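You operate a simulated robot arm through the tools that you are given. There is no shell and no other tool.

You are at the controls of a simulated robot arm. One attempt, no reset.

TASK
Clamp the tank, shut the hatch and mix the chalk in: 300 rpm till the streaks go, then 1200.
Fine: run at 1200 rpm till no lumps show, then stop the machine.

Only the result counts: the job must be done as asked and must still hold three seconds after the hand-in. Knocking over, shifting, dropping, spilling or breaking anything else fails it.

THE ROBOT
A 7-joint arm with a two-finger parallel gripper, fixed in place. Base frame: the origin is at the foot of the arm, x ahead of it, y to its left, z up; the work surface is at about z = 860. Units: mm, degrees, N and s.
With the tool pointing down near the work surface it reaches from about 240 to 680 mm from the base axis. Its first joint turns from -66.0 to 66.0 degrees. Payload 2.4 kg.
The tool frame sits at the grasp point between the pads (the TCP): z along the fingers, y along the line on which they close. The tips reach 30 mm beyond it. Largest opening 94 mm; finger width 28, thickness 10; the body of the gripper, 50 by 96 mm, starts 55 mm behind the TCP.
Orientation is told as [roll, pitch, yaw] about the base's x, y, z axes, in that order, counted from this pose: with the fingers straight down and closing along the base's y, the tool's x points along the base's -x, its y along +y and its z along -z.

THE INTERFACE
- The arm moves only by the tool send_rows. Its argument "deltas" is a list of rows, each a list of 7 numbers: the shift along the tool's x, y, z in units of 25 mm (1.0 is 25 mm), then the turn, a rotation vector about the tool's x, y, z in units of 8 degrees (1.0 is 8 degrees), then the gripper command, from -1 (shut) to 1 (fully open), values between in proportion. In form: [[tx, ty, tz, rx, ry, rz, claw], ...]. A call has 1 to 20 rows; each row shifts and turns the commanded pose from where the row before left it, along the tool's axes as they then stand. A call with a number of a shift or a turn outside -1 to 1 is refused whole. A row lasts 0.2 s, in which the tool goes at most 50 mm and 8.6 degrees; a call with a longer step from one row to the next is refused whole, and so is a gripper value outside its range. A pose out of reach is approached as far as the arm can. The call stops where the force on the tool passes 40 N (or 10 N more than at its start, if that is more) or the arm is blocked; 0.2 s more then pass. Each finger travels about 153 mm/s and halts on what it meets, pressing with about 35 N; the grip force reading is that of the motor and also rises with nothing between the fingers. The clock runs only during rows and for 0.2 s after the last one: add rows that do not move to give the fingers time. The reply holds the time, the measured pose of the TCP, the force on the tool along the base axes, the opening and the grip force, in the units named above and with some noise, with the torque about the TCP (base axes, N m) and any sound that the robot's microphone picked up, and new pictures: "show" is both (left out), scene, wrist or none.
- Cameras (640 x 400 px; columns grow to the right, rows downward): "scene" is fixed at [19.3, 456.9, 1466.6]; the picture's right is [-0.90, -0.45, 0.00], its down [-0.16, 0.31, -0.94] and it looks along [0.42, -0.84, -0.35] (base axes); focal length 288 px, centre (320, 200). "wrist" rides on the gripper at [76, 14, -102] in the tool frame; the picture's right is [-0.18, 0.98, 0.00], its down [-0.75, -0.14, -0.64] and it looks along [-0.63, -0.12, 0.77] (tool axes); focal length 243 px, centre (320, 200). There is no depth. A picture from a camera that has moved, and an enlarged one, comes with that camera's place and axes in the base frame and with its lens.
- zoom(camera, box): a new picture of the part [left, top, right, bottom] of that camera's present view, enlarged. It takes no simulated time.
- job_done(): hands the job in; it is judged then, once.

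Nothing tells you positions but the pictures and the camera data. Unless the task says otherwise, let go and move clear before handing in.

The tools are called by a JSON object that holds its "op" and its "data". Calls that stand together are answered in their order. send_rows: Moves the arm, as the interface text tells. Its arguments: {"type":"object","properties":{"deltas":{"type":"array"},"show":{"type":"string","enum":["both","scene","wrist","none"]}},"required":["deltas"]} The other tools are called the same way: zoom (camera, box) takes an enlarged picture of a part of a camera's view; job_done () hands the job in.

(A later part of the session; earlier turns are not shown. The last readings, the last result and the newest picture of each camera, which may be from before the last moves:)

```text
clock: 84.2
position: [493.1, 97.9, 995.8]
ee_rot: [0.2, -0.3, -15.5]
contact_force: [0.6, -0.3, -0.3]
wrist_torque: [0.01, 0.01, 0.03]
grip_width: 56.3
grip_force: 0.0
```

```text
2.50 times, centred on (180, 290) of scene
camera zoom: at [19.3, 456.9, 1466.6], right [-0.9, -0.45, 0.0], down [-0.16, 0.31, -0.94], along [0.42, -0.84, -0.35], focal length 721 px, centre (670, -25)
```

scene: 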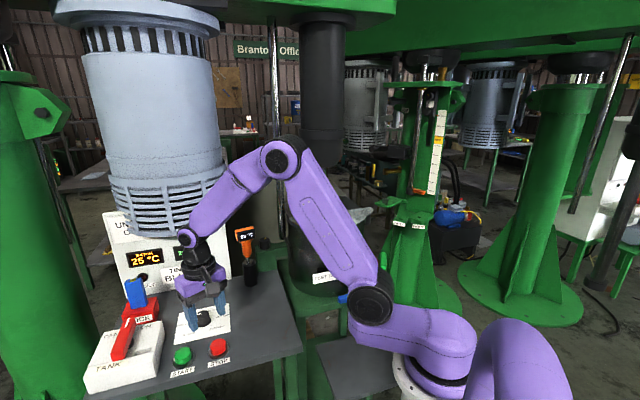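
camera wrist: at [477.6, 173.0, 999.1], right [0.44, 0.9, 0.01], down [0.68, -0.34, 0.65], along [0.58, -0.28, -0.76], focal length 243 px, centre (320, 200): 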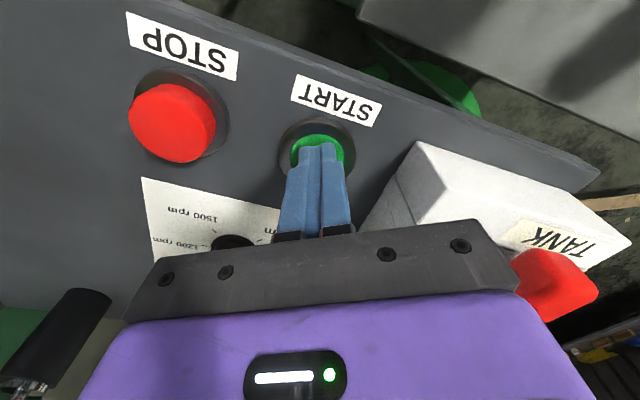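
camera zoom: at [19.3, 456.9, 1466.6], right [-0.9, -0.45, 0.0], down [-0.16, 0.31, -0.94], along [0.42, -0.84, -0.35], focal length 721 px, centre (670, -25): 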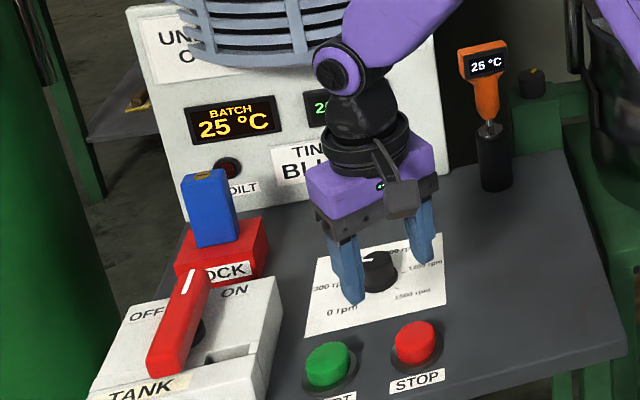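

The mixer is running, with the display now starting in the high 200s. I'll swing up to look down through the hatch.

{"op": "send_rows", "data": {"deltas": [[-0.003, -0.925, -0.68, 0, 0, 0.62, 0.2], [-0.084, -0.922, -0.68, 0, 0, 0.62, 0.2], [-0.164, -0.91, -0.68, 0, 0, 0.62, 0.2], [-0.243, -0.893, -0.68, 0, 0, 0.62, 0.2], [-0.32, -0.868, -0.68, 0, 0, 0.62, 0.2], [-0.394, -0.836, -0.68, 0, 0, 0.62, 0.2], [-0.465, -0.8, -0.68, 0, 0, 0.62, 0.2], [-0.533, -0.756, -0.68, 0, 0, 0.62, 0.2], [-0.597, -0.706, -0.68, 0, 0, 0.62, 0.2], [-0.656, -0.65, -0.68, 0, 0, 0.62, 0.2], [-0.71, -0.592, -0.68, 0, 0, 0.62, 0.2], [-0.76, -0.528, -0.68, 0, 0, 0.62, 0.2]]}}

{"op": "zoom", "data": {"camera": "wrist", "box": [200, 40, 440, 230]}}

{"op": "zoom", "data": {"camera": "scene", "box": [100, 210, 240, 310]}}

```text
clock: 86.8
position: [417.6, -170.9, 1199.0]
ee_rot: [0.3, 0.2, -75.2]
contact_force: [0.4, -0.2, 0.1]
wrist_torque: [0.04, -0.04, 0.02]
grip_width: 56.7
grip_force: 0.0
camera wrist: at [411.8, -95.0, 1301.5], right [1.0, 0.07, 0.0], down [0.05, -0.77, 0.64], along [0.05, -0.64, -0.77], focal length 243 px, centre (320, 200)
```

scene: 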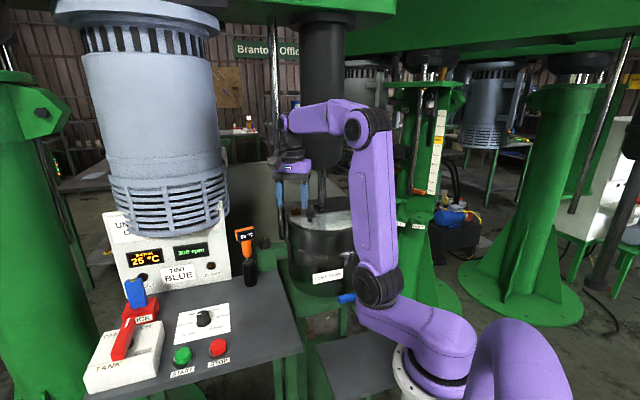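
wrist: 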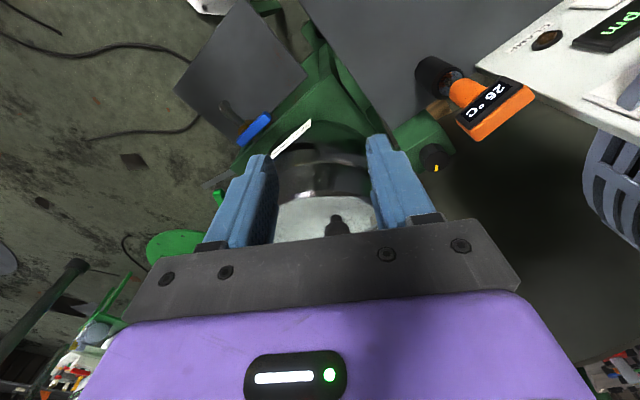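

```text
2.11 times, centred on (320, 135) of wrist
camera zoom: at [411.8, -95.0, 1301.5], right [1.0, 0.07, 0.0], down [0.05, -0.77, 0.64], along [0.05, -0.64, -0.77], focal length 511 px, centre (320, 337)
```

zoom: 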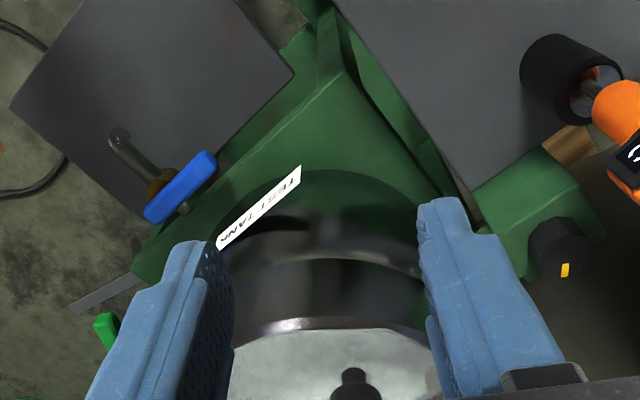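

```text
4.00 times, centred on (170, 260) of scene
camera zoom: at [19.3, 456.9, 1466.6], right [-0.9, -0.45, 0.0], down [-0.16, 0.31, -0.94], along [0.42, -0.84, -0.35], focal length 1153 px, centre (920, -40)
```

zoom: 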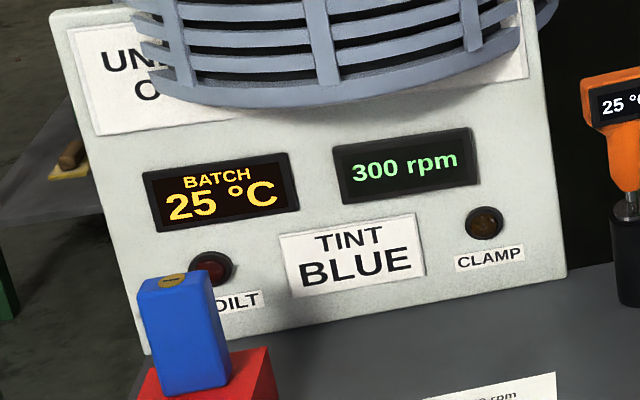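

The display reads 300 rpm exactly and the batch is at 25 °C. I'll move forward a bit so the hatch fills the view.

{"op": "send_rows", "data": {"deltas": [[-1, -0.3, -0.2, 0, 0, 0, 1], [-1, -0.3, -0.2, 0, 0, 0, 1], [-1, -0.3, -0.2, 0, 0, 0, 1], [-0.4, -0.3, 0, 0, 0, 0, 1]], "show": "wrist"}}

{"op": "zoom", "data": {"camera": "wrist", "box": [220, 60, 440, 230]}}

```text
clock: 87.8
position: [411.5, -260.3, 1211.9]
ee_rot: [0.3, 0.2, -75.1]
contact_force: [0.0, 0.0, 0.0]
wrist_torque: [-0.04, -0.03, 0.0]
grip_width: 93.9
grip_force: 0.1
camera wrist: at [405.6, -184.4, 1314.4], right [1.0, 0.08, 0.0], down [0.06, -0.77, 0.64], along [0.05, -0.64, -0.77], focal length 243 px, centre (320, 200)
```

wrist: 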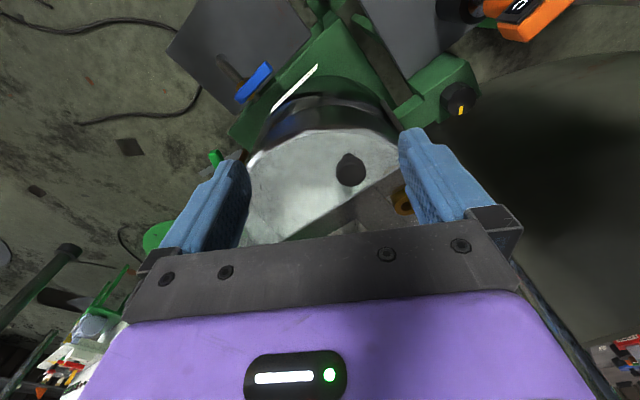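

```text
2.35 times, centred on (330, 145) of wrist
camera zoom: at [405.6, -184.4, 1314.4], right [1.0, 0.08, 0.0], down [0.06, -0.77, 0.64], along [0.05, -0.64, -0.77], focal length 571 px, centre (296, 329)
```

zoom: 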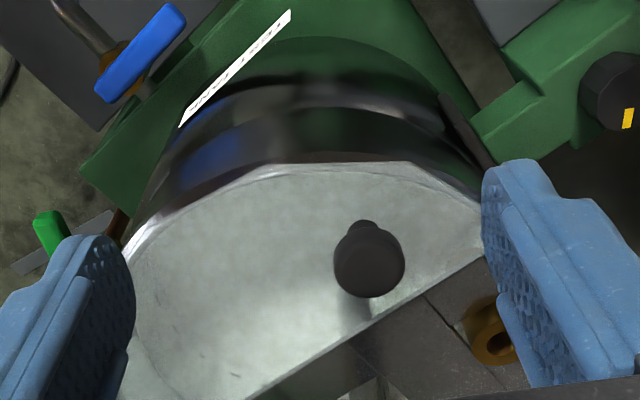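

{"op": "zoom", "data": {"camera": "wrist", "box": [245, 125, 345, 235]}}

{"op": "zoom", "data": {"camera": "wrist", "box": [310, 125, 400, 215]}}

```text
3.64 times, centred on (295, 180) of wrist
camera zoom: at [405.6, -184.4, 1314.4], right [1.0, 0.08, 0.0], down [0.06, -0.77, 0.64], along [0.05, -0.64, -0.77], focal length 882 px, centre (411, 273)
```

zoom: 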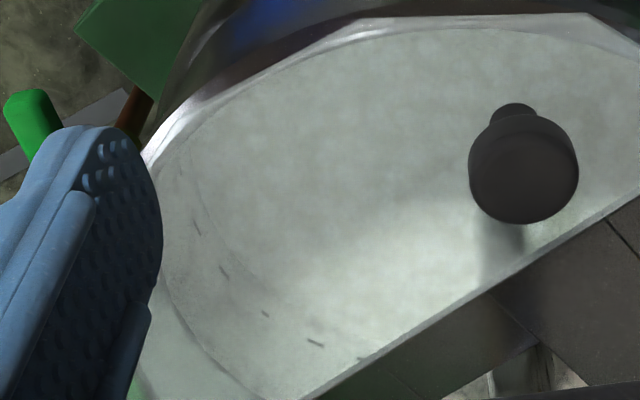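

```text
4.44 times, centred on (355, 170) of wrist
camera zoom: at [405.6, -184.4, 1314.4], right [1.0, 0.08, 0.0], down [0.06, -0.77, 0.64], along [0.05, -0.64, -0.77], focal length 1078 px, centre (164, 333)
```

zoom: 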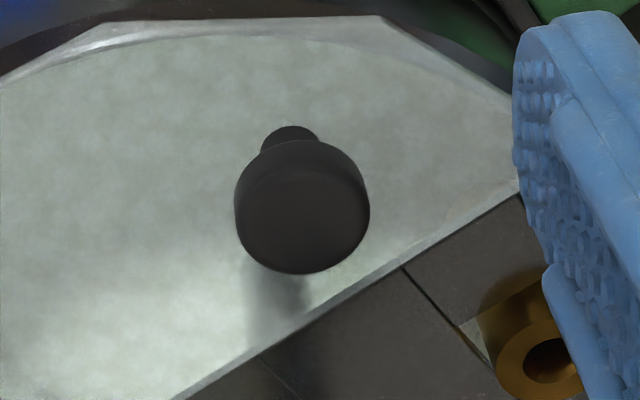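

The batch shows as faint blotches through the frosted hatch. I'll come a bit lower for better detail and follow the change.

{"op": "send_rows", "data": {"deltas": [[-0.4, -0.8, 0.8, 0, 0, 0, 1], [-0.4, -0.8, 0.8, 0, 0, 0, 1], [-0.3, -0.4, 0.5, 0, 0, 0, 1]], "show": "wrist"}}

{"op": "zoom", "data": {"camera": "wrist", "box": [240, 110, 400, 230]}}

{"op": "zoom", "data": {"camera": "scene", "box": [100, 210, 260, 310]}}

```text
clock: 88.6
position: [369.1, -300.7, 1159.4]
ee_rot: [0.3, 0.0, -75.1]
contact_force: [-0.4, -0.1, 0.6]
wrist_torque: [0.03, 0.02, 0.01]
grip_width: 94.1
grip_force: 0.0
camera wrist: at [363.3, -223.8, 1261.6], right [1.0, 0.07, 0.01], down [0.05, -0.77, 0.64], along [0.05, -0.64, -0.77], focal length 243 px, centre (320, 200)
```

wrist: 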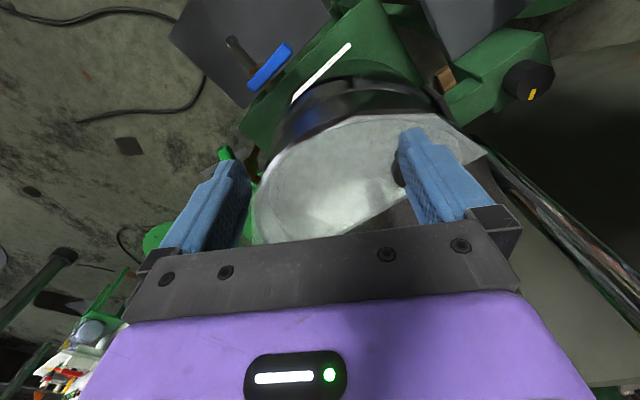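

```text
3.33 times, centred on (320, 170) of wrist
camera zoom: at [363.3, -223.8, 1261.6], right [1.0, 0.07, 0.01], down [0.05, -0.77, 0.64], along [0.05, -0.64, -0.77], focal length 809 px, centre (320, 300)
```

zoom: 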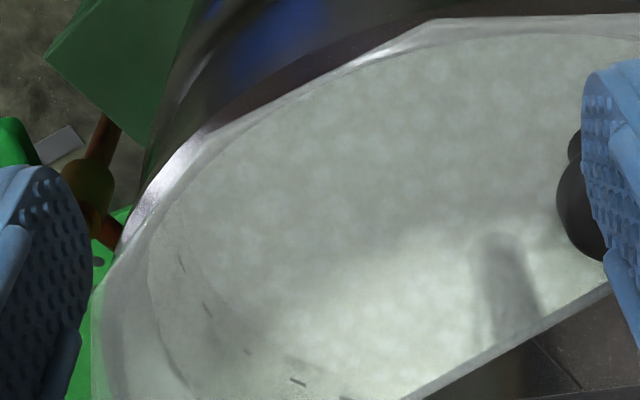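

```text
4.00 times, centred on (180, 260) of scene
camera zoom: at [19.3, 456.9, 1466.6], right [-0.9, -0.45, 0.0], down [-0.16, 0.31, -0.94], along [0.42, -0.84, -0.35], focal length 1153 px, centre (880, -40)
```

zoom: 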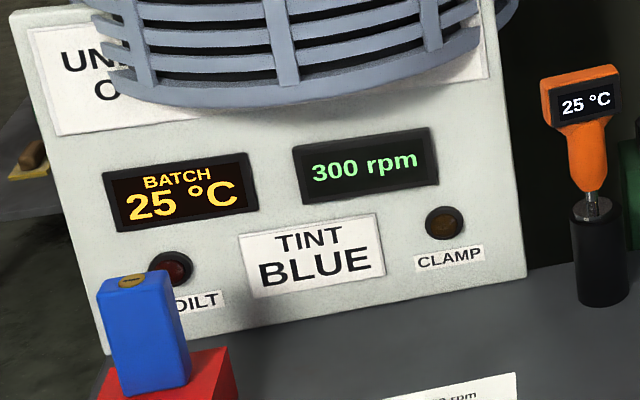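

{"op": "send_rows", "data": {"deltas": [[0, 0, 0, 0, 0, 0, 1], [0, 0, 0, 0, 0, 0, 1], [0, 0, 0, 0, 0, 0, 1], [0, 0, 0, 0, 0, 0, 1], [0, 0, 0, 0, 0, 0, 1], [0, 0, 0, 0, 0, 0, 1], [0, 0, 0, 0, 0, 0, 1], [0, 0, 0, 0, 0, 0, 1]], "show": "none"}}

{"op": "zoom", "data": {"camera": "wrist", "box": [240, 110, 400, 230]}}

```text
clock: 90.4
position: [369.8, -300.5, 1159.0]
ee_rot: [0.3, 0.1, -75.1]
contact_force: [0.6, 0.2, -0.5]
wrist_torque: [0.02, 0.04, 0.01]
grip_width: 94.2
grip_force: 0.0
```

```text
3.33 times, centred on (320, 170) of wrist
camera zoom: at [363.6, -223.5, 1261.8], right [1.0, 0.07, 0.0], down [0.05, -0.77, 0.64], along [0.05, -0.64, -0.77], focal length 809 px, centre (320, 300)
```

zoom: 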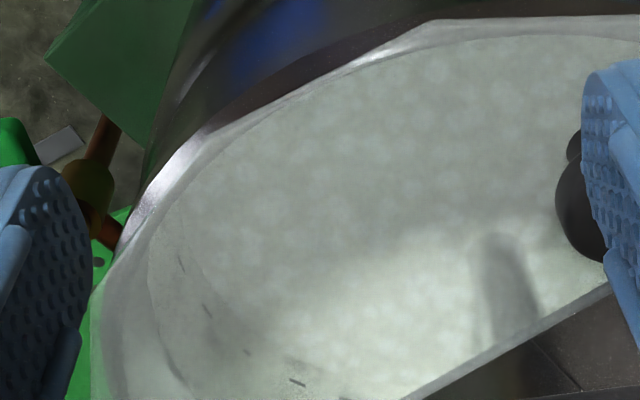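

{"op": "send_rows", "data": {"deltas": [[0, 0, 0, 0, 0, 0, 1], [0, 0, 0, 0, 0, 0, 1], [0, 0, 0, 0, 0, 0, 1], [0, 0, 0, 0, 0, 0, 1], [0, 0, 0, 0, 0, 0, 1], [0, 0, 0, 0, 0, 0, 1], [0, 0, 0, 0, 0, 0, 1], [0, 0, 0, 0, 0, 0, 1], [0, 0, 0, 0, 0, 0, 1], [0, 0, 0, 0, 0, 0, 1]], "show": "none"}}

{"op": "zoom", "data": {"camera": "wrist", "box": [240, 110, 400, 230]}}

{"op": "zoom", "data": {"camera": "wrist", "box": [290, 130, 370, 200]}}

{"op": "zoom", "data": {"camera": "scene", "box": [100, 210, 260, 310]}}

```text
clock: 92.6
position: [370.3, -301.1, 1158.9]
ee_rot: [0.3, 0.1, -75.1]
contact_force: [-0.7, 0.4, 0.2]
wrist_torque: [0.0, 0.02, -0.01]
grip_width: 93.6
grip_force: 0.0
```

```text
3.33 times, centred on (320, 170) of wrist
camera zoom: at [363.6, -223.5, 1261.8], right [1.0, 0.07, 0.0], down [0.05, -0.77, 0.64], along [0.05, -0.64, -0.77], focal length 809 px, centre (320, 300)
```

zoom: 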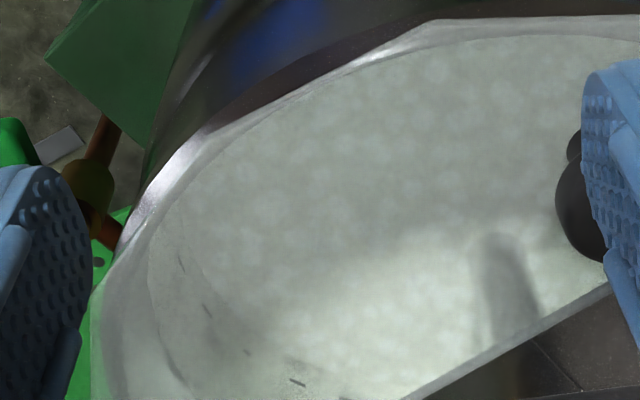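

```text
5.71 times, centred on (330, 165) of wrist
camera zoom: at [363.6, -223.5, 1261.8], right [1.0, 0.07, 0.0], down [0.05, -0.77, 0.64], along [0.05, -0.64, -0.77], focal length 1386 px, centre (263, 400)
```

zoom: 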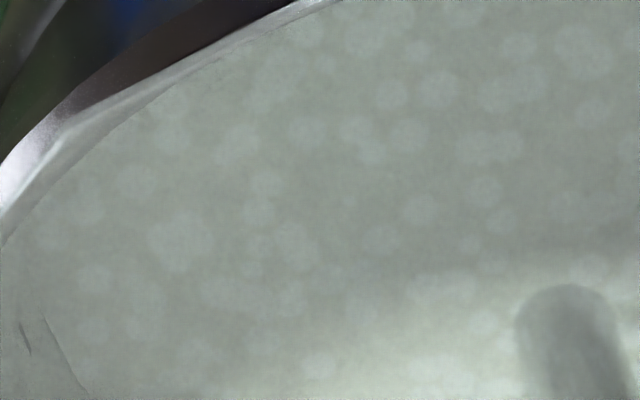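

```text
4.00 times, centred on (180, 260) of scene
camera zoom: at [19.3, 456.9, 1466.6], right [-0.9, -0.45, 0.0], down [-0.16, 0.31, -0.94], along [0.42, -0.84, -0.35], focal length 1153 px, centre (880, -40)
```

zoom: 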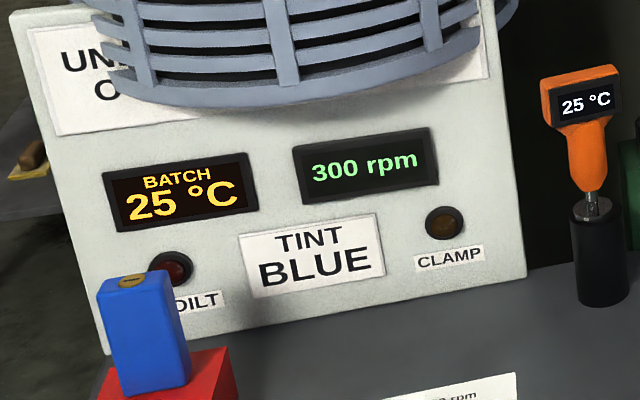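

Round pale lumps stand out on a fairly even ground now. I'll wait a few seconds more at 300 to be sure no streaks are left.

{"op": "send_rows", "data": {"deltas": [[0, 0, 0, 0, 0, 0, 1], [0, 0, 0, 0, 0, 0, 1], [0, 0, 0, 0, 0, 0, 1], [0, 0, 0, 0, 0, 0, 1], [0, 0, 0, 0, 0, 0, 1], [0, 0, 0, 0, 0, 0, 1], [0, 0, 0, 0, 0, 0, 1], [0, 0, 0, 0, 0, 0, 1], [0, 0, 0, 0, 0, 0, 1], [0, 0, 0, 0, 0, 0, 1], [0, 0, 0, 0, 0, 0, 1], [0, 0, 0, 0, 0, 0, 1], [0, 0, 0, 0, 0, 0, 1], [0, 0, 0, 0, 0, 0, 1], [0, 0, 0, 0, 0, 0, 1]], "show": "none"}}

{"op": "zoom", "data": {"camera": "wrist", "box": [290, 130, 370, 200]}}

{"op": "zoom", "data": {"camera": "wrist", "box": [265, 170, 345, 240]}}

{"op": "zoom", "data": {"camera": "scene", "box": [100, 210, 260, 310]}}

```text
clock: 95.8
position: [370.1, -299.4, 1159.7]
ee_rot: [0.3, 0.1, -75.0]
contact_force: [-0.1, 0.4, 0.5]
wrist_torque: [0.01, 0.01, -0.01]
grip_width: 94.0
grip_force: 0.0
```

```text
5.71 times, centred on (330, 165) of wrist
camera zoom: at [363.6, -223.5, 1261.8], right [1.0, 0.07, 0.0], down [0.05, -0.77, 0.64], along [0.05, -0.64, -0.77], focal length 1386 px, centre (263, 400)
```

zoom: 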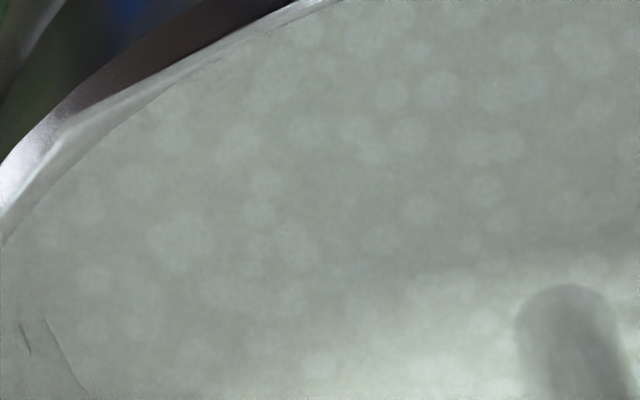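

```text
5.71 times, centred on (305, 205) of wrist
camera zoom: at [363.6, -223.5, 1261.8], right [1.0, 0.07, 0.0], down [0.05, -0.77, 0.64], along [0.05, -0.64, -0.77], focal length 1386 px, centre (406, 171)
```

zoom: 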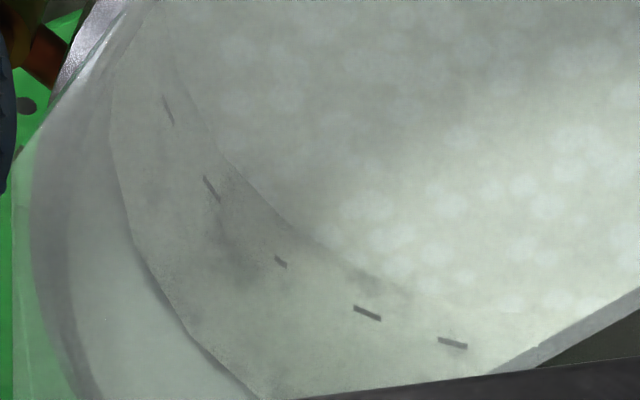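

```text
4.00 times, centred on (180, 260) of scene
camera zoom: at [19.3, 456.9, 1466.6], right [-0.9, -0.45, 0.0], down [-0.16, 0.31, -0.94], along [0.42, -0.84, -0.35], focal length 1153 px, centre (880, -40)
```

zoom: 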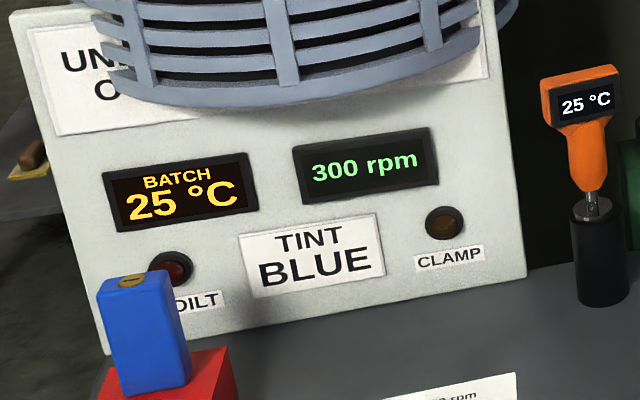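

{"op": "send_rows", "data": {"deltas": [[0, 0, 0, 0, 0, 0, 1], [0, 0, 0, 0, 0, 0, 1], [0, 0, 0, 0, 0, 0, 1], [0, 0, 0, 0, 0, 0, 1], [0, 0, 0, 0, 0, 0, 1], [0, 0, 0, 0, 0, 0, 1], [0, 0, 0, 0, 0, 0, 1], [0, 0, 0, 0, 0, 0, 1], [0, 0, 0, 0, 0, 0, 1], [0, 0, 0, 0, 0, 0, 1], [0, 0, 0, 0, 0, 0, 1], [0, 0, 0, 0, 0, 0, 1], [0, 0, 0, 0, 0, 0, 1], [0, 0, 0, 0, 0, 0, 1], [0, 0, 0, 0, 0, 0, 1], [0, 0, 0, 0, 0, 0, 1], [0, 0, 0, 0, 0, 0, 1], [0, 0, 0, 0, 0, 0, 1], [0, 0, 0, 0, 0, 0, 1], [0, 0, 0, 0, 0, 0, 1]], "show": "none"}}

{"op": "zoom", "data": {"camera": "wrist", "box": [290, 130, 370, 200]}}

{"op": "zoom", "data": {"camera": "wrist", "box": [240, 110, 400, 230]}}

{"op": "zoom", "data": {"camera": "scene", "box": [100, 210, 260, 310]}}

```text
clock: 100.0
position: [370.0, -299.5, 1159.6]
ee_rot: [0.3, 0.1, -75.1]
contact_force: [-0.3, 0.2, -0.2]
wrist_torque: [0.0, 0.02, -0.05]
grip_width: 94.0
grip_force: 0.1
```

```text
5.71 times, centred on (330, 165) of wrist
camera zoom: at [363.6, -223.5, 1261.8], right [1.0, 0.07, 0.0], down [0.05, -0.77, 0.64], along [0.05, -0.64, -0.77], focal length 1386 px, centre (263, 400)
```

zoom: 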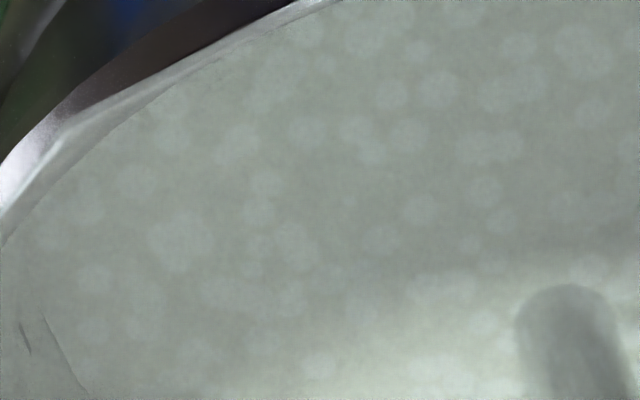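

```text
3.33 times, centred on (320, 170) of wrist
camera zoom: at [363.6, -223.5, 1261.8], right [1.0, 0.07, 0.0], down [0.05, -0.77, 0.64], along [0.05, -0.64, -0.77], focal length 809 px, centre (320, 300)
```

zoom: 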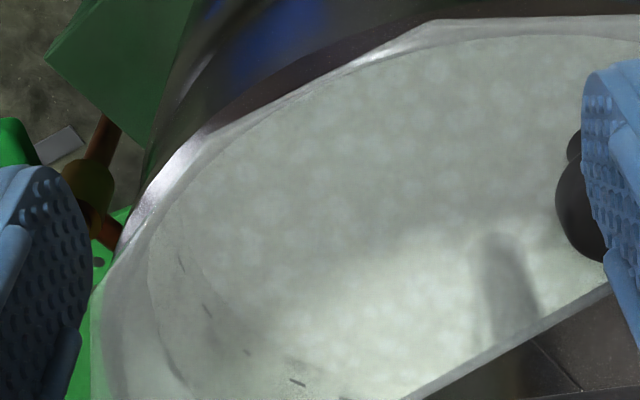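

```text
4.00 times, centred on (180, 260) of scene
camera zoom: at [19.3, 456.9, 1466.6], right [-0.9, -0.45, 0.0], down [-0.16, 0.31, -0.94], along [0.42, -0.84, -0.35], focal length 1153 px, centre (880, -40)
```

zoom: 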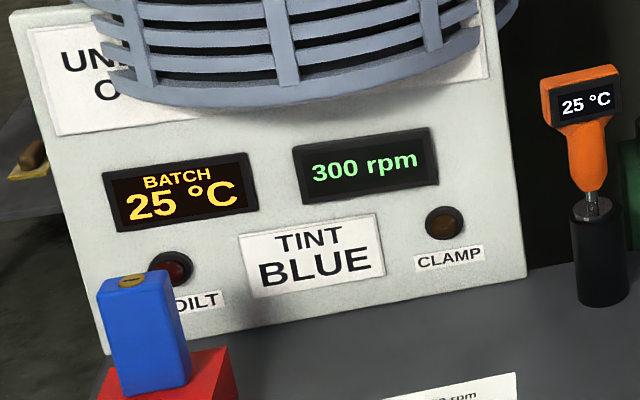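

{"op": "zoom", "data": {"camera": "wrist", "box": [320, 135, 360, 165]}}

{"op": "send_rows", "data": {"deltas": [[0, 0, 0, 0, 0, 0, 1], [0, 0, 0, 0, 0, 0, 1], [0, 0, 0, 0, 0, 0, 1], [0, 0, 0, 0, 0, 0, 1], [0, 0, 0, 0, 0, 0, 1], [0, 0, 0, 0, 0, 0, 1], [0, 0, 0, 0, 0, 0, 1], [0, 0, 0, 0, 0, 0, 1], [0, 0, 0, 0, 0, 0, 1], [0, 0, 0, 0, 0, 0, 1], [0, 0, 0, 0, 0, 0, 1], [0, 0, 0, 0, 0, 0, 1], [0, 0, 0, 0, 0, 0, 1], [0, 0, 0, 0, 0, 0, 1], [0, 0, 0, 0, 0, 0, 1], [0, 0, 0, 0, 0, 0, 1], [0, 0, 0, 0, 0, 0, 1], [0, 0, 0, 0, 0, 0, 1], [0, 0, 0, 0, 0, 0, 1], [0, 0, 0, 0, 0, 0, 1]], "show": "none"}}

{"op": "zoom", "data": {"camera": "wrist", "box": [320, 135, 360, 165]}}

{"op": "zoom", "data": {"camera": "wrist", "box": [290, 130, 370, 200]}}

```text
13.33 times, centred on (340, 150) of wrist
camera zoom: at [363.6, -223.5, 1261.8], right [1.0, 0.07, 0.0], down [0.05, -0.77, 0.64], along [0.05, -0.64, -0.77], focal length 3235 px, centre (53, 867)
```

zoom: 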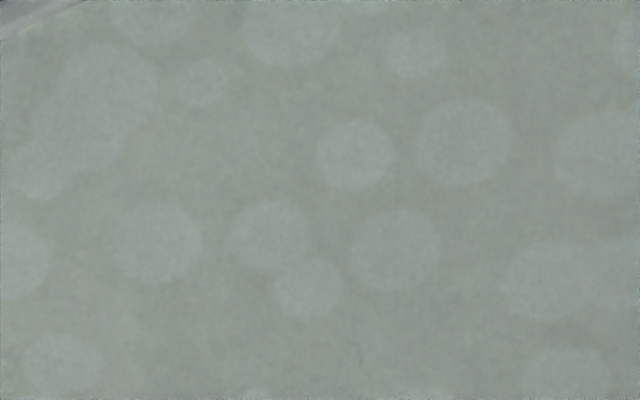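

```text
clock: 104.2
position: [369.3, -300.2, 1159.5]
ee_rot: [0.3, 0.2, -75.1]
contact_force: [0.4, 0.2, -0.7]
wrist_torque: [-0.01, -0.01, 0.02]
grip_width: 93.7
grip_force: 0.1
```

```text
13.33 times, centred on (340, 150) of wrist
camera zoom: at [363.6, -223.5, 1261.8], right [1.0, 0.07, 0.0], down [0.05, -0.77, 0.64], along [0.05, -0.64, -0.77], focal length 3235 px, centre (53, 867)
```

zoom: 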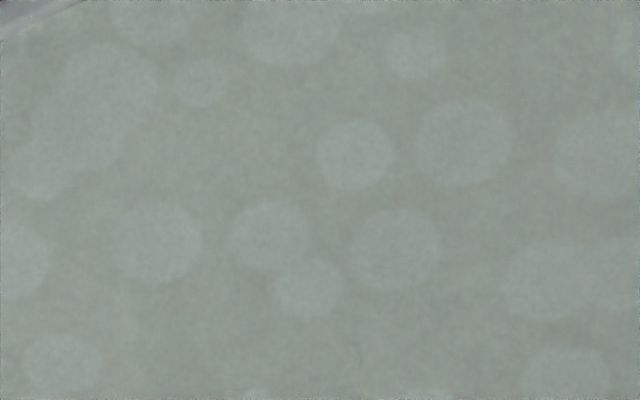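

```text
5.71 times, centred on (330, 165) of wrist
camera zoom: at [363.6, -223.5, 1261.8], right [1.0, 0.07, 0.0], down [0.05, -0.77, 0.64], along [0.05, -0.64, -0.77], focal length 1386 px, centre (263, 400)
```

zoom: 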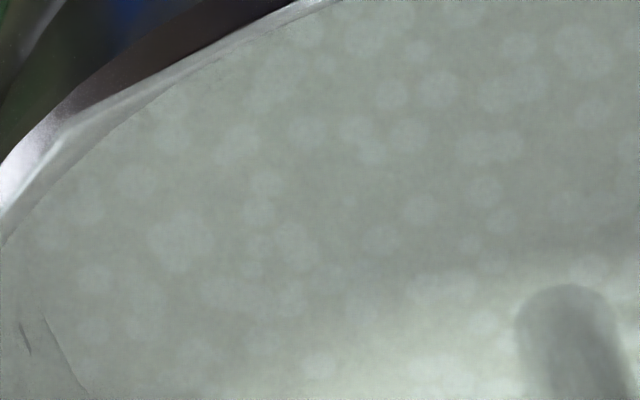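

Only round lumps remain on an even ground, so the streaks are gone after about 20 s at 300 rpm. I'll return to the dial with the wrist wound the other way, ready for a 162° clockwise turn to 1200.

{"op": "send_rows", "data": {"deltas": [[0.516, 0.609, 0, 0, 0, -0.97, 0.2], [0.43, 0.674, 0, 0, 0, -0.97, 0.2], [0.335, 0.726, 0, 0, 0, -0.97, 0.2], [0.234, 0.764, 0, 0, 0, -0.97, 0.2], [0.129, 0.788, 0, 0, 0, -0.97, 0.2], [0.021, 0.799, 0.424, 0, 0, -0.97, 0.2], [-0.088, 0.794, 0.424, 0, 0, -0.97, 0.2], [-0.194, 0.775, 0.424, 0, 0, -0.97, 0.2], [-0.297, 0.742, 0.424, 0, 0, -0.97, 0.2], [-0.394, 0.695, 0.424, 0, 0, -0.97, 0.2], [-0.484, 0.635, 0.424, 0, 0, -0.97, 0.2], [-0.566, 0.564, 0.424, 0, 0, -0.97, 0.2], [-0.636, 0.483, 0.424, 0, 0, -0.97, 0.2], [-0.696, 0.392, 0.424, 0, 0, -0.97, 0.2], [-0.742, 0.295, 0.424, 0, 0, -0.97, 0.2], [-0.775, 0.192, 0.424, 0, 0, -0.97, 0.2], [-0.795, 0.085, 0.424, 0, 0, -0.97, 0.2], [-0.799, -0.022, 0.424, 0, 0, -0.97, 0.2], [-0.788, -0.13, 0.424, 0, 0, -0.97, 0.2], [-0.764, -0.235, 0.424, 0, 0, -0.97, 0.2]]}}

{"op": "zoom", "data": {"camera": "wrist", "box": [220, 60, 420, 220]}}

```text
clock: 108.4
position: [597.2, 28.9, 1003.1]
ee_rot: [-0.2, -0.3, 80.2]
contact_force: [-0.1, -0.4, -0.8]
wrist_torque: [0.0, -0.04, 0.03]
grip_width: 56.4
grip_force: 0.1
camera wrist: at [570.2, -45.0, 1104.4], right [-0.94, 0.35, 0.0], down [0.26, 0.72, 0.65], along [0.23, 0.6, -0.76], focal length 243 px, centre (320, 200)
```

scene: 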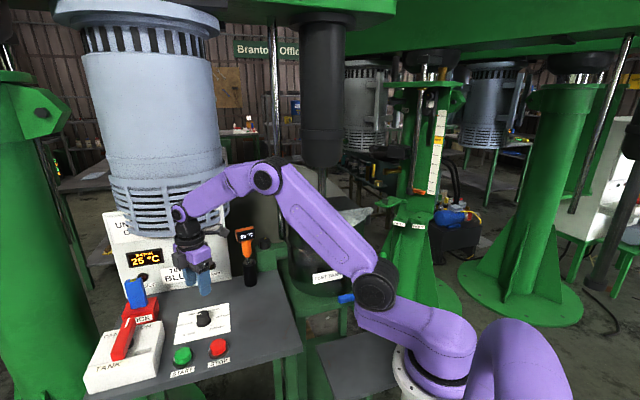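
wrist: 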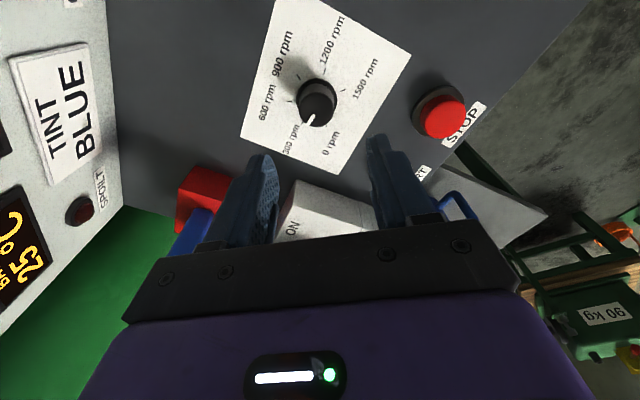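

```text
2.50 times, centred on (320, 140) of wrist
camera zoom: at [570.2, -45.0, 1104.4], right [-0.94, 0.35, 0.0], down [0.26, 0.72, 0.65], along [0.23, 0.6, -0.76], focal length 606 px, centre (320, 350)
```

zoom: 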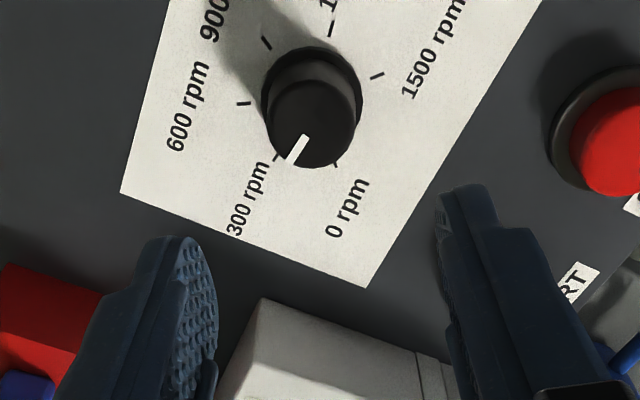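

The dial still reads 300; refining from three views puts its axis at about [600, 28]. I'll centre, descend and grip.

{"op": "send_rows", "data": {"deltas": [[0.016, -0.116, 0.9, 0, 0, 0, 0.2], [0, 0, 0.95, 0, 0, 0, 0.2], [0, 0, 0.95, 0, 0, 0, 0.2], [0, 0, 0.95, 0, 0, 0, 0.2], [0, 0, 0.3, 0, 0, 0, 0.2], [0, 0, 0, 0, 0, 0, -1], [0, 0, 0, 0, 0, 0, -1], [0, 0, 0, 0, 0, 0, -1]], "show": "wrist"}}

{"op": "zoom", "data": {"camera": "wrist", "box": [220, 80, 420, 240]}}

{"op": "zoom", "data": {"camera": "scene", "box": [100, 210, 260, 340]}}

```text
clock: 110.2
position: [602.6, 29.6, 901.0]
ee_rot: [-0.2, -0.2, 80.1]
contact_force: [-4.1, 2.2, -1.2]
wrist_torque: [0.18, 0.13, -0.02]
grip_width: 32.7
grip_force: 45.3
camera wrist: at [574.0, -44.1, 1002.6], right [-0.94, 0.35, 0.0], down [0.27, 0.72, 0.65], along [0.23, 0.6, -0.76], focal length 243 px, centre (320, 200)
```

wrist: 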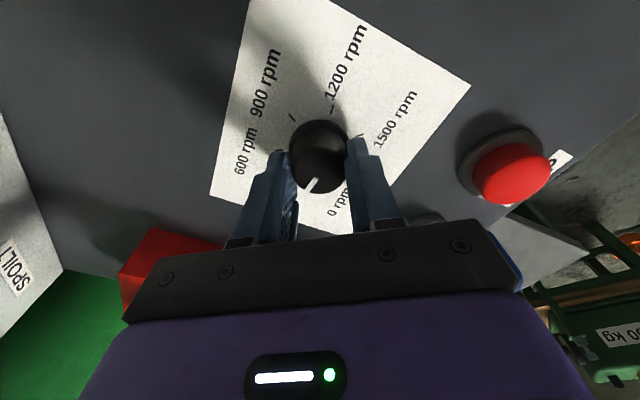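

```text
2.50 times, centred on (320, 160) of wrist
camera zoom: at [574.0, -44.1, 1002.6], right [-0.94, 0.35, 0.0], down [0.27, 0.72, 0.65], along [0.23, 0.6, -0.76], focal length 606 px, centre (320, 300)
```

zoom: 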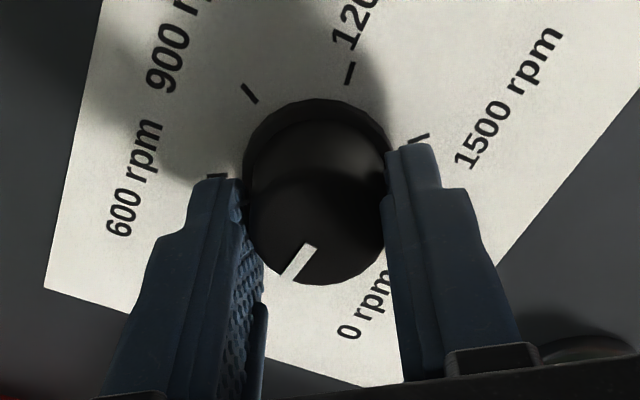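

```text
3.08 times, centred on (180, 275) of scene
camera zoom: at [19.2, 456.9, 1466.6], right [-0.9, -0.45, 0.0], down [-0.16, 0.31, -0.94], along [0.42, -0.84, -0.35], focal length 887 px, centre (751, -31)
```

zoom: 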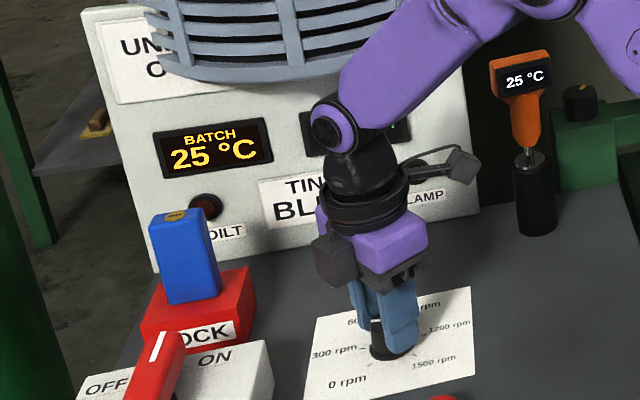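

Gripped with little side load. I'll turn clockwise, first half.

{"op": "send_rows", "data": {"deltas": [[0.05, 0, 0, 0, 0, 1, -1], [0, 0, 0, 0, 0, 1, -1], [0, 0, 0, 0, 0, 1, -1], [0, 0, 0, 0, 0, 1, -1], [0, 0, 0, 0, 0, 1, -1], [0, 0, 0, 0, 0, 1, -1], [0, 0, 0, 0, 0, 1, -1], [0, 0, 0, 0, 0, 1, -1], [0, 0, 0, 0, 0, 1, -1], [0, 0, 0, 0, 0, 1, -1]]}}

{"op": "zoom", "data": {"camera": "scene", "box": [100, 210, 260, 340]}}

```text
clock: 112.4
position: [602.6, 27.8, 900.7]
ee_rot: [0.2, -0.3, -0.1]
contact_force: [10.6, 15.6, -23.7]
wrist_torque: [0.36, -1.14, -0.04]
grip_width: 32.6
grip_force: 44.9
camera wrist: at [525.6, 41.5, 1002.8], right [0.18, 0.98, 0.0], down [0.75, -0.14, 0.65], along [0.64, -0.12, -0.76], focal length 243 px, centre (320, 200)
```

scene: 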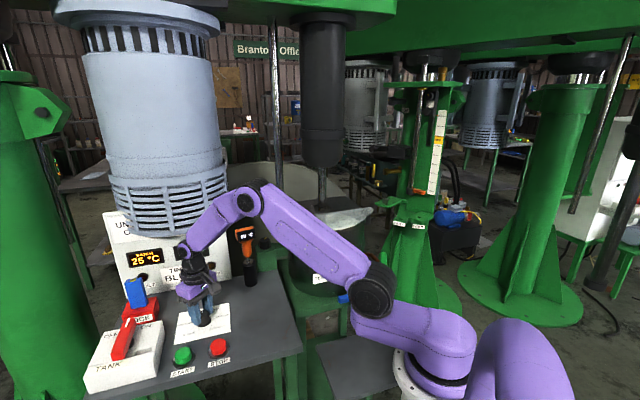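
wrist: 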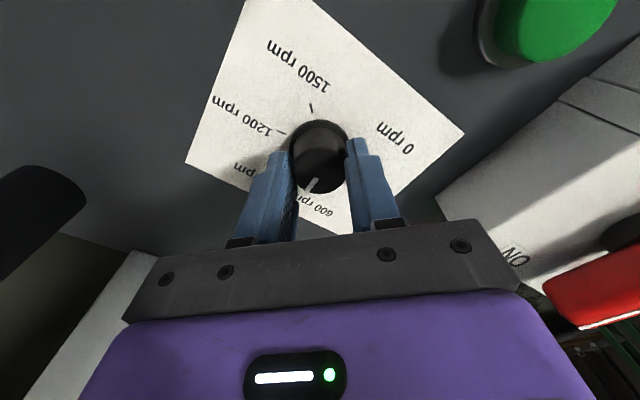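

```text
3.08 times, centred on (180, 275) of scene
camera zoom: at [20.0, 457.3, 1466.5], right [-0.9, -0.45, 0.0], down [-0.16, 0.31, -0.94], along [0.42, -0.84, -0.35], focal length 887 px, centre (751, -31)
```

zoom: 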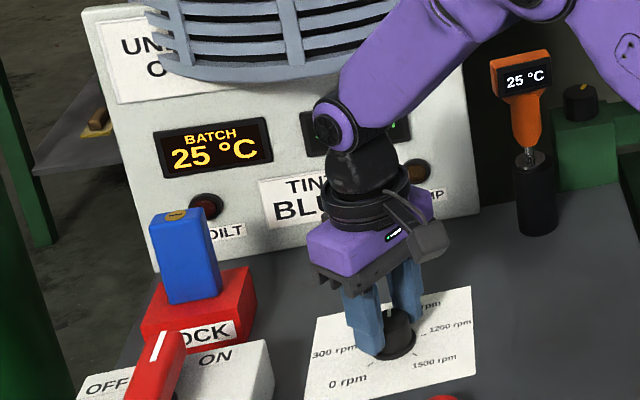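

Side load is building a little. I'll nudge to ease it and turn on.

{"op": "send_rows", "data": {"deltas": [[-0.06, 0.08, 0.06, 0, 0, 0, -1], [0, 0, 0, 0, 0, 0.6, -1]], "show": "none"}}

```text
clock: 113.0
position: [602.9, 28.8, 901.4]
ee_rot: [0.1, -0.1, -4.9]
contact_force: [-9.2, 8.6, 9.3]
wrist_torque: [0.12, 0.0, -0.02]
grip_width: 32.5
grip_force: 45.6
```

{"op": "send_rows", "data": {"deltas": [[0, 0, 0, 0, 0, 1, -1], [0, 0, 0, 0, 0, 1, -1], [0, 0, 0, 0, 0, 1, -1], [0, 0, 0, 0, 0, 1, -1], [0, 0, 0, 0, 0, 1, -1]], "show": "none"}}

```text
clock: 114.2
position: [602.0, 27.2, 901.3]
ee_rot: [0.2, 0.0, -44.9]
contact_force: [-19.9, -4.3, 29.8]
wrist_torque: [-0.84, -0.06, 0.05]
grip_width: 32.8
grip_force: 45.5
```

{"op": "send_rows", "data": {"deltas": [[0, -0.08, -0.08, 0, 0, 0, -1], [0, 0, 0, 0, 0, 1, -1], [0, 0, 0, 0, 0, 1, -1], [0, 0, 0, 0, 0, 1, -1], [0, 0, 0, 0, 0, 0.8, -1], [0, 0, 0, 0, 0, 0.8, -1]]}}

{"op": "zoom", "data": {"camera": "scene", "box": [100, 210, 260, 340]}}

{"op": "zoom", "data": {"camera": "wrist", "box": [220, 80, 420, 240]}}

```text
clock: 115.6
position: [600.9, 27.0, 901.7]
ee_rot: [0.2, 0.3, -81.7]
contact_force: [0.7, -4.1, -8.8]
wrist_torque: [-1.25, -0.27, -0.01]
grip_width: 32.5
grip_force: 44.5
camera wrist: at [604.1, 103.5, 1003.4], right [1.0, -0.04, 0.0], down [-0.03, -0.77, 0.64], along [-0.02, -0.64, -0.77], focal length 243 px, centre (320, 200)
```

scene: 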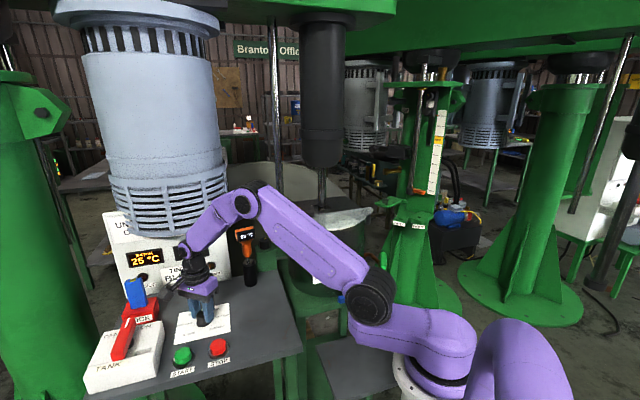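
wrist: 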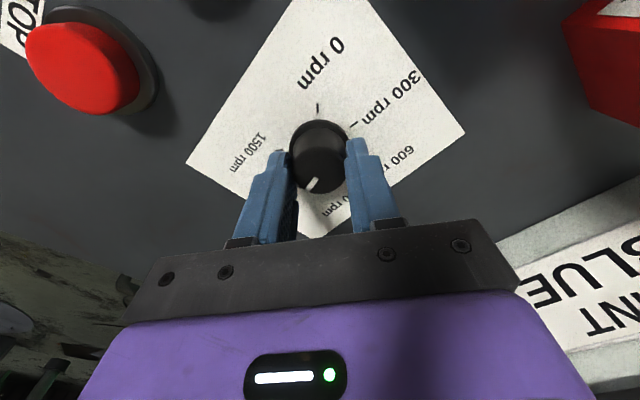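

```text
3.08 times, centred on (180, 275) of scene
camera zoom: at [19.5, 456.8, 1466.6], right [-0.9, -0.45, 0.0], down [-0.16, 0.31, -0.94], along [0.42, -0.84, -0.35], focal length 887 px, centre (751, -31)
```

zoom: 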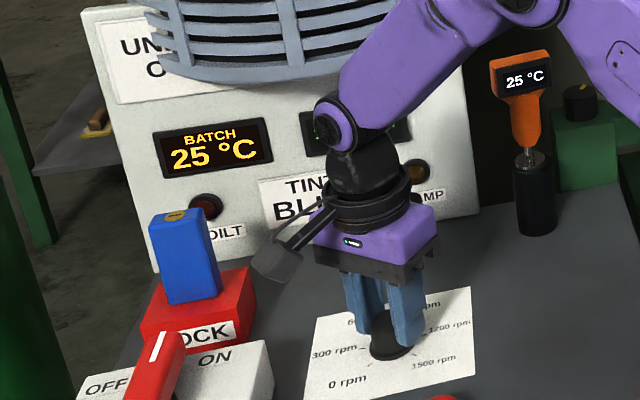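

```text
2.50 times, centred on (320, 160) of wrist
camera zoom: at [604.1, 103.5, 1003.4], right [1.0, -0.04, 0.0], down [-0.03, -0.77, 0.64], along [-0.02, -0.64, -0.77], focal length 606 px, centre (320, 300)
```

zoom: 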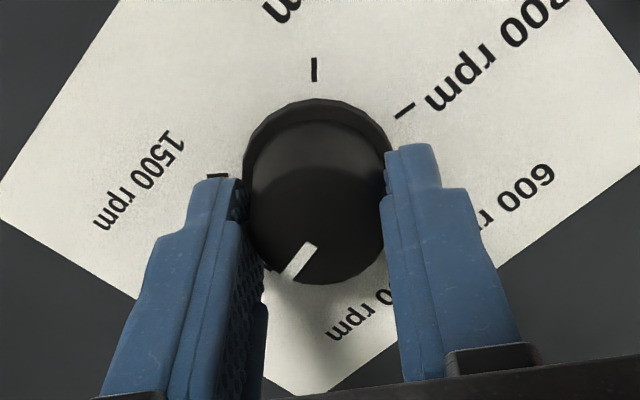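

The turn is complete (162°). I'll release, lift and read the display.

{"op": "send_rows", "data": {"deltas": [[0, 0, 0, 0, 0, 0, 0.2], [0, 0, 0, 0, 0, 0, 0.2], [0, 0, -1, 0, 0, 0, 0.2], [0, 0, -1, 0, 0, 0, 0.2], [1, -0.6, -1, 0, 0, 0, 0.2], [1, -0.8, -1, 0, 0, 0, 0.2]]}}

{"op": "zoom", "data": {"camera": "scene", "box": [100, 210, 260, 340]}}

```text
clock: 117.0
position: [559.2, 71.1, 1001.5]
ee_rot: [0.3, 0.3, -81.5]
contact_force: [0.8, 0.2, 0.0]
wrist_torque: [0.0, 0.0, 0.0]
grip_width: 56.3
grip_force: 0.0
camera wrist: at [561.2, 147.2, 1103.1], right [1.0, -0.04, 0.0], down [-0.03, -0.77, 0.64], along [-0.02, -0.64, -0.77], focal length 243 px, centre (320, 200)
```

scene: 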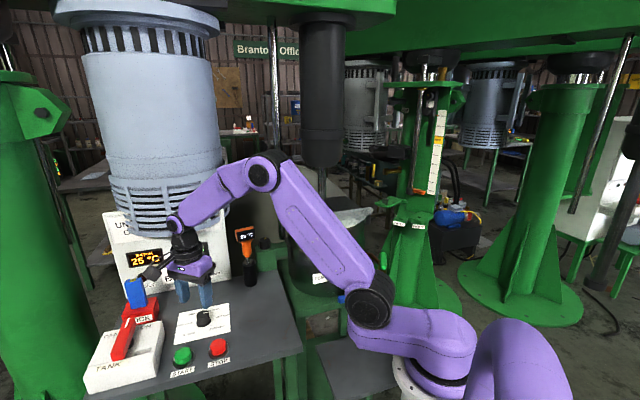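
wrist: 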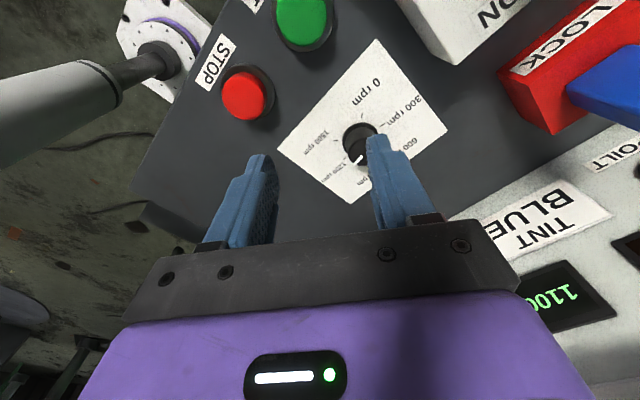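

```text
3.08 times, centred on (180, 275) of scene
camera zoom: at [19.3, 456.9, 1466.6], right [-0.9, -0.45, 0.0], down [-0.16, 0.31, -0.94], along [0.42, -0.84, -0.35], focal length 887 px, centre (751, -31)
```

zoom: 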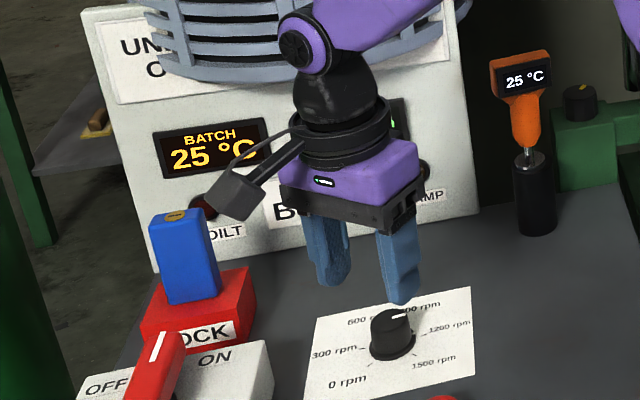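

{"op": "zoom", "data": {"camera": "wrist", "box": [500, 250, 640, 340]}}

{"op": "zoom", "data": {"camera": "wrist", "box": [270, 40, 450, 210]}}

{"op": "zoom", "data": {"camera": "scene", "box": [170, 290, 240, 350]}}

```text
4.44 times, centred on (570, 295) of wrist
camera zoom: at [561.2, 147.2, 1103.1], right [1.0, -0.04, 0.0], down [-0.03, -0.77, 0.64], along [-0.02, -0.64, -0.77], focal length 1078 px, centre (-791, -222)
```

zoom: 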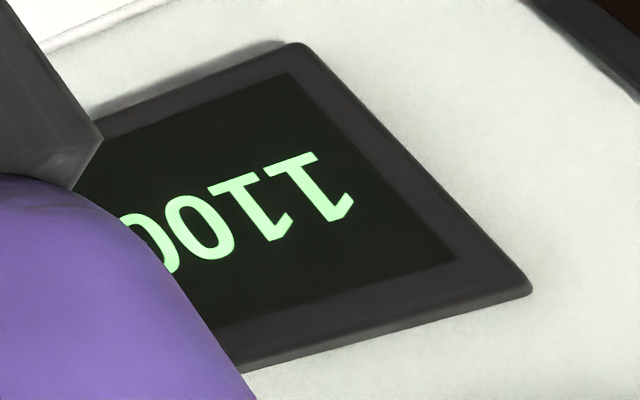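

```text
2.35 times, centred on (360, 125) of wrist
camera zoom: at [561.2, 147.2, 1103.1], right [1.0, -0.04, 0.0], down [-0.03, -0.77, 0.64], along [-0.02, -0.64, -0.77], focal length 571 px, centre (226, 376)
```

zoom: 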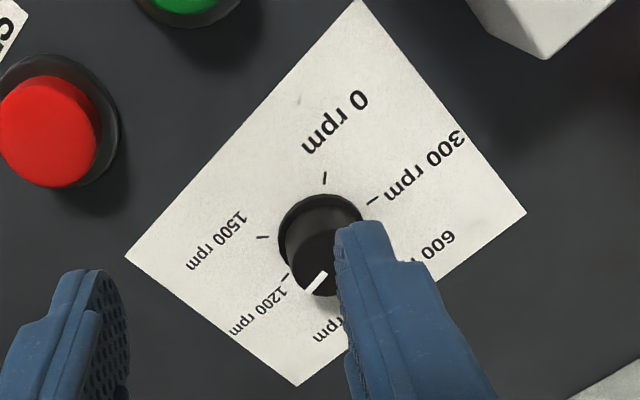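

```text
6.67 times, centred on (205, 320) of scene
camera zoom: at [19.3, 456.9, 1466.6], right [-0.9, -0.45, 0.0], down [-0.16, 0.31, -0.94], along [0.42, -0.84, -0.35], focal length 1922 px, centre (1087, -600)
```

zoom: 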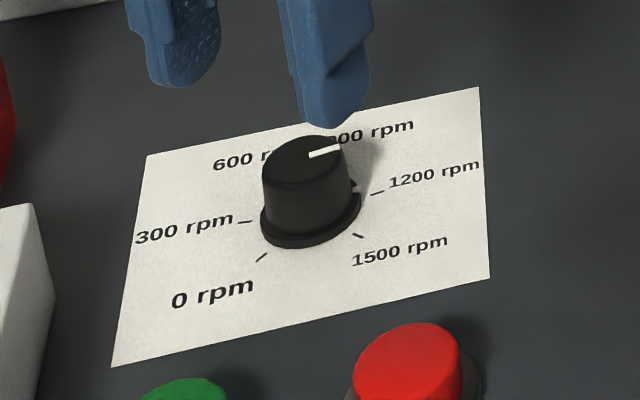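

The display shows 1100, perhaps still climbing. I'll move on toward the tank view and read it again.

{"op": "send_rows", "data": {"deltas": [[-0.8, -0.8, -1, 0, 0, 0, 0.6], [-0.9, -0.8, -1, 0, 0, 0, 1], [-1, -0.6, -1, 0, 0, 0, 1]], "show": "none"}}

{"op": "zoom", "data": {"camera": "scene", "box": [100, 210, 260, 340]}}

```text
clock: 117.8
position: [514.2, -3.5, 1075.9]
ee_rot: [0.3, 0.2, -81.6]
contact_force: [0.2, -0.7, 0.2]
wrist_torque: [0.02, 0.02, 0.03]
grip_width: 94.0
grip_force: 0.0
```

```text
3.08 times, centred on (180, 275) of scene
camera zoom: at [19.3, 456.9, 1466.6], right [-0.9, -0.45, 0.0], down [-0.16, 0.31, -0.94], along [0.42, -0.84, -0.35], focal length 887 px, centre (751, -31)
```

zoom: 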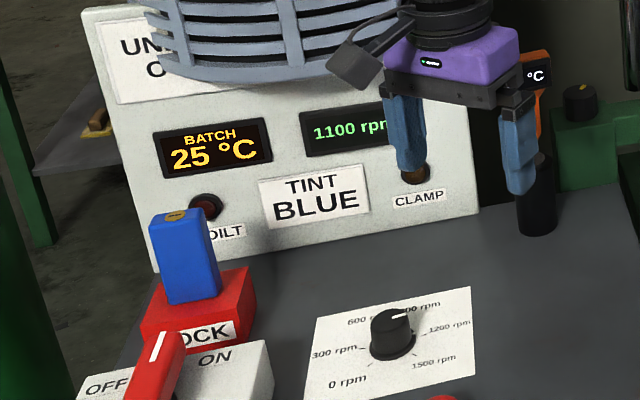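

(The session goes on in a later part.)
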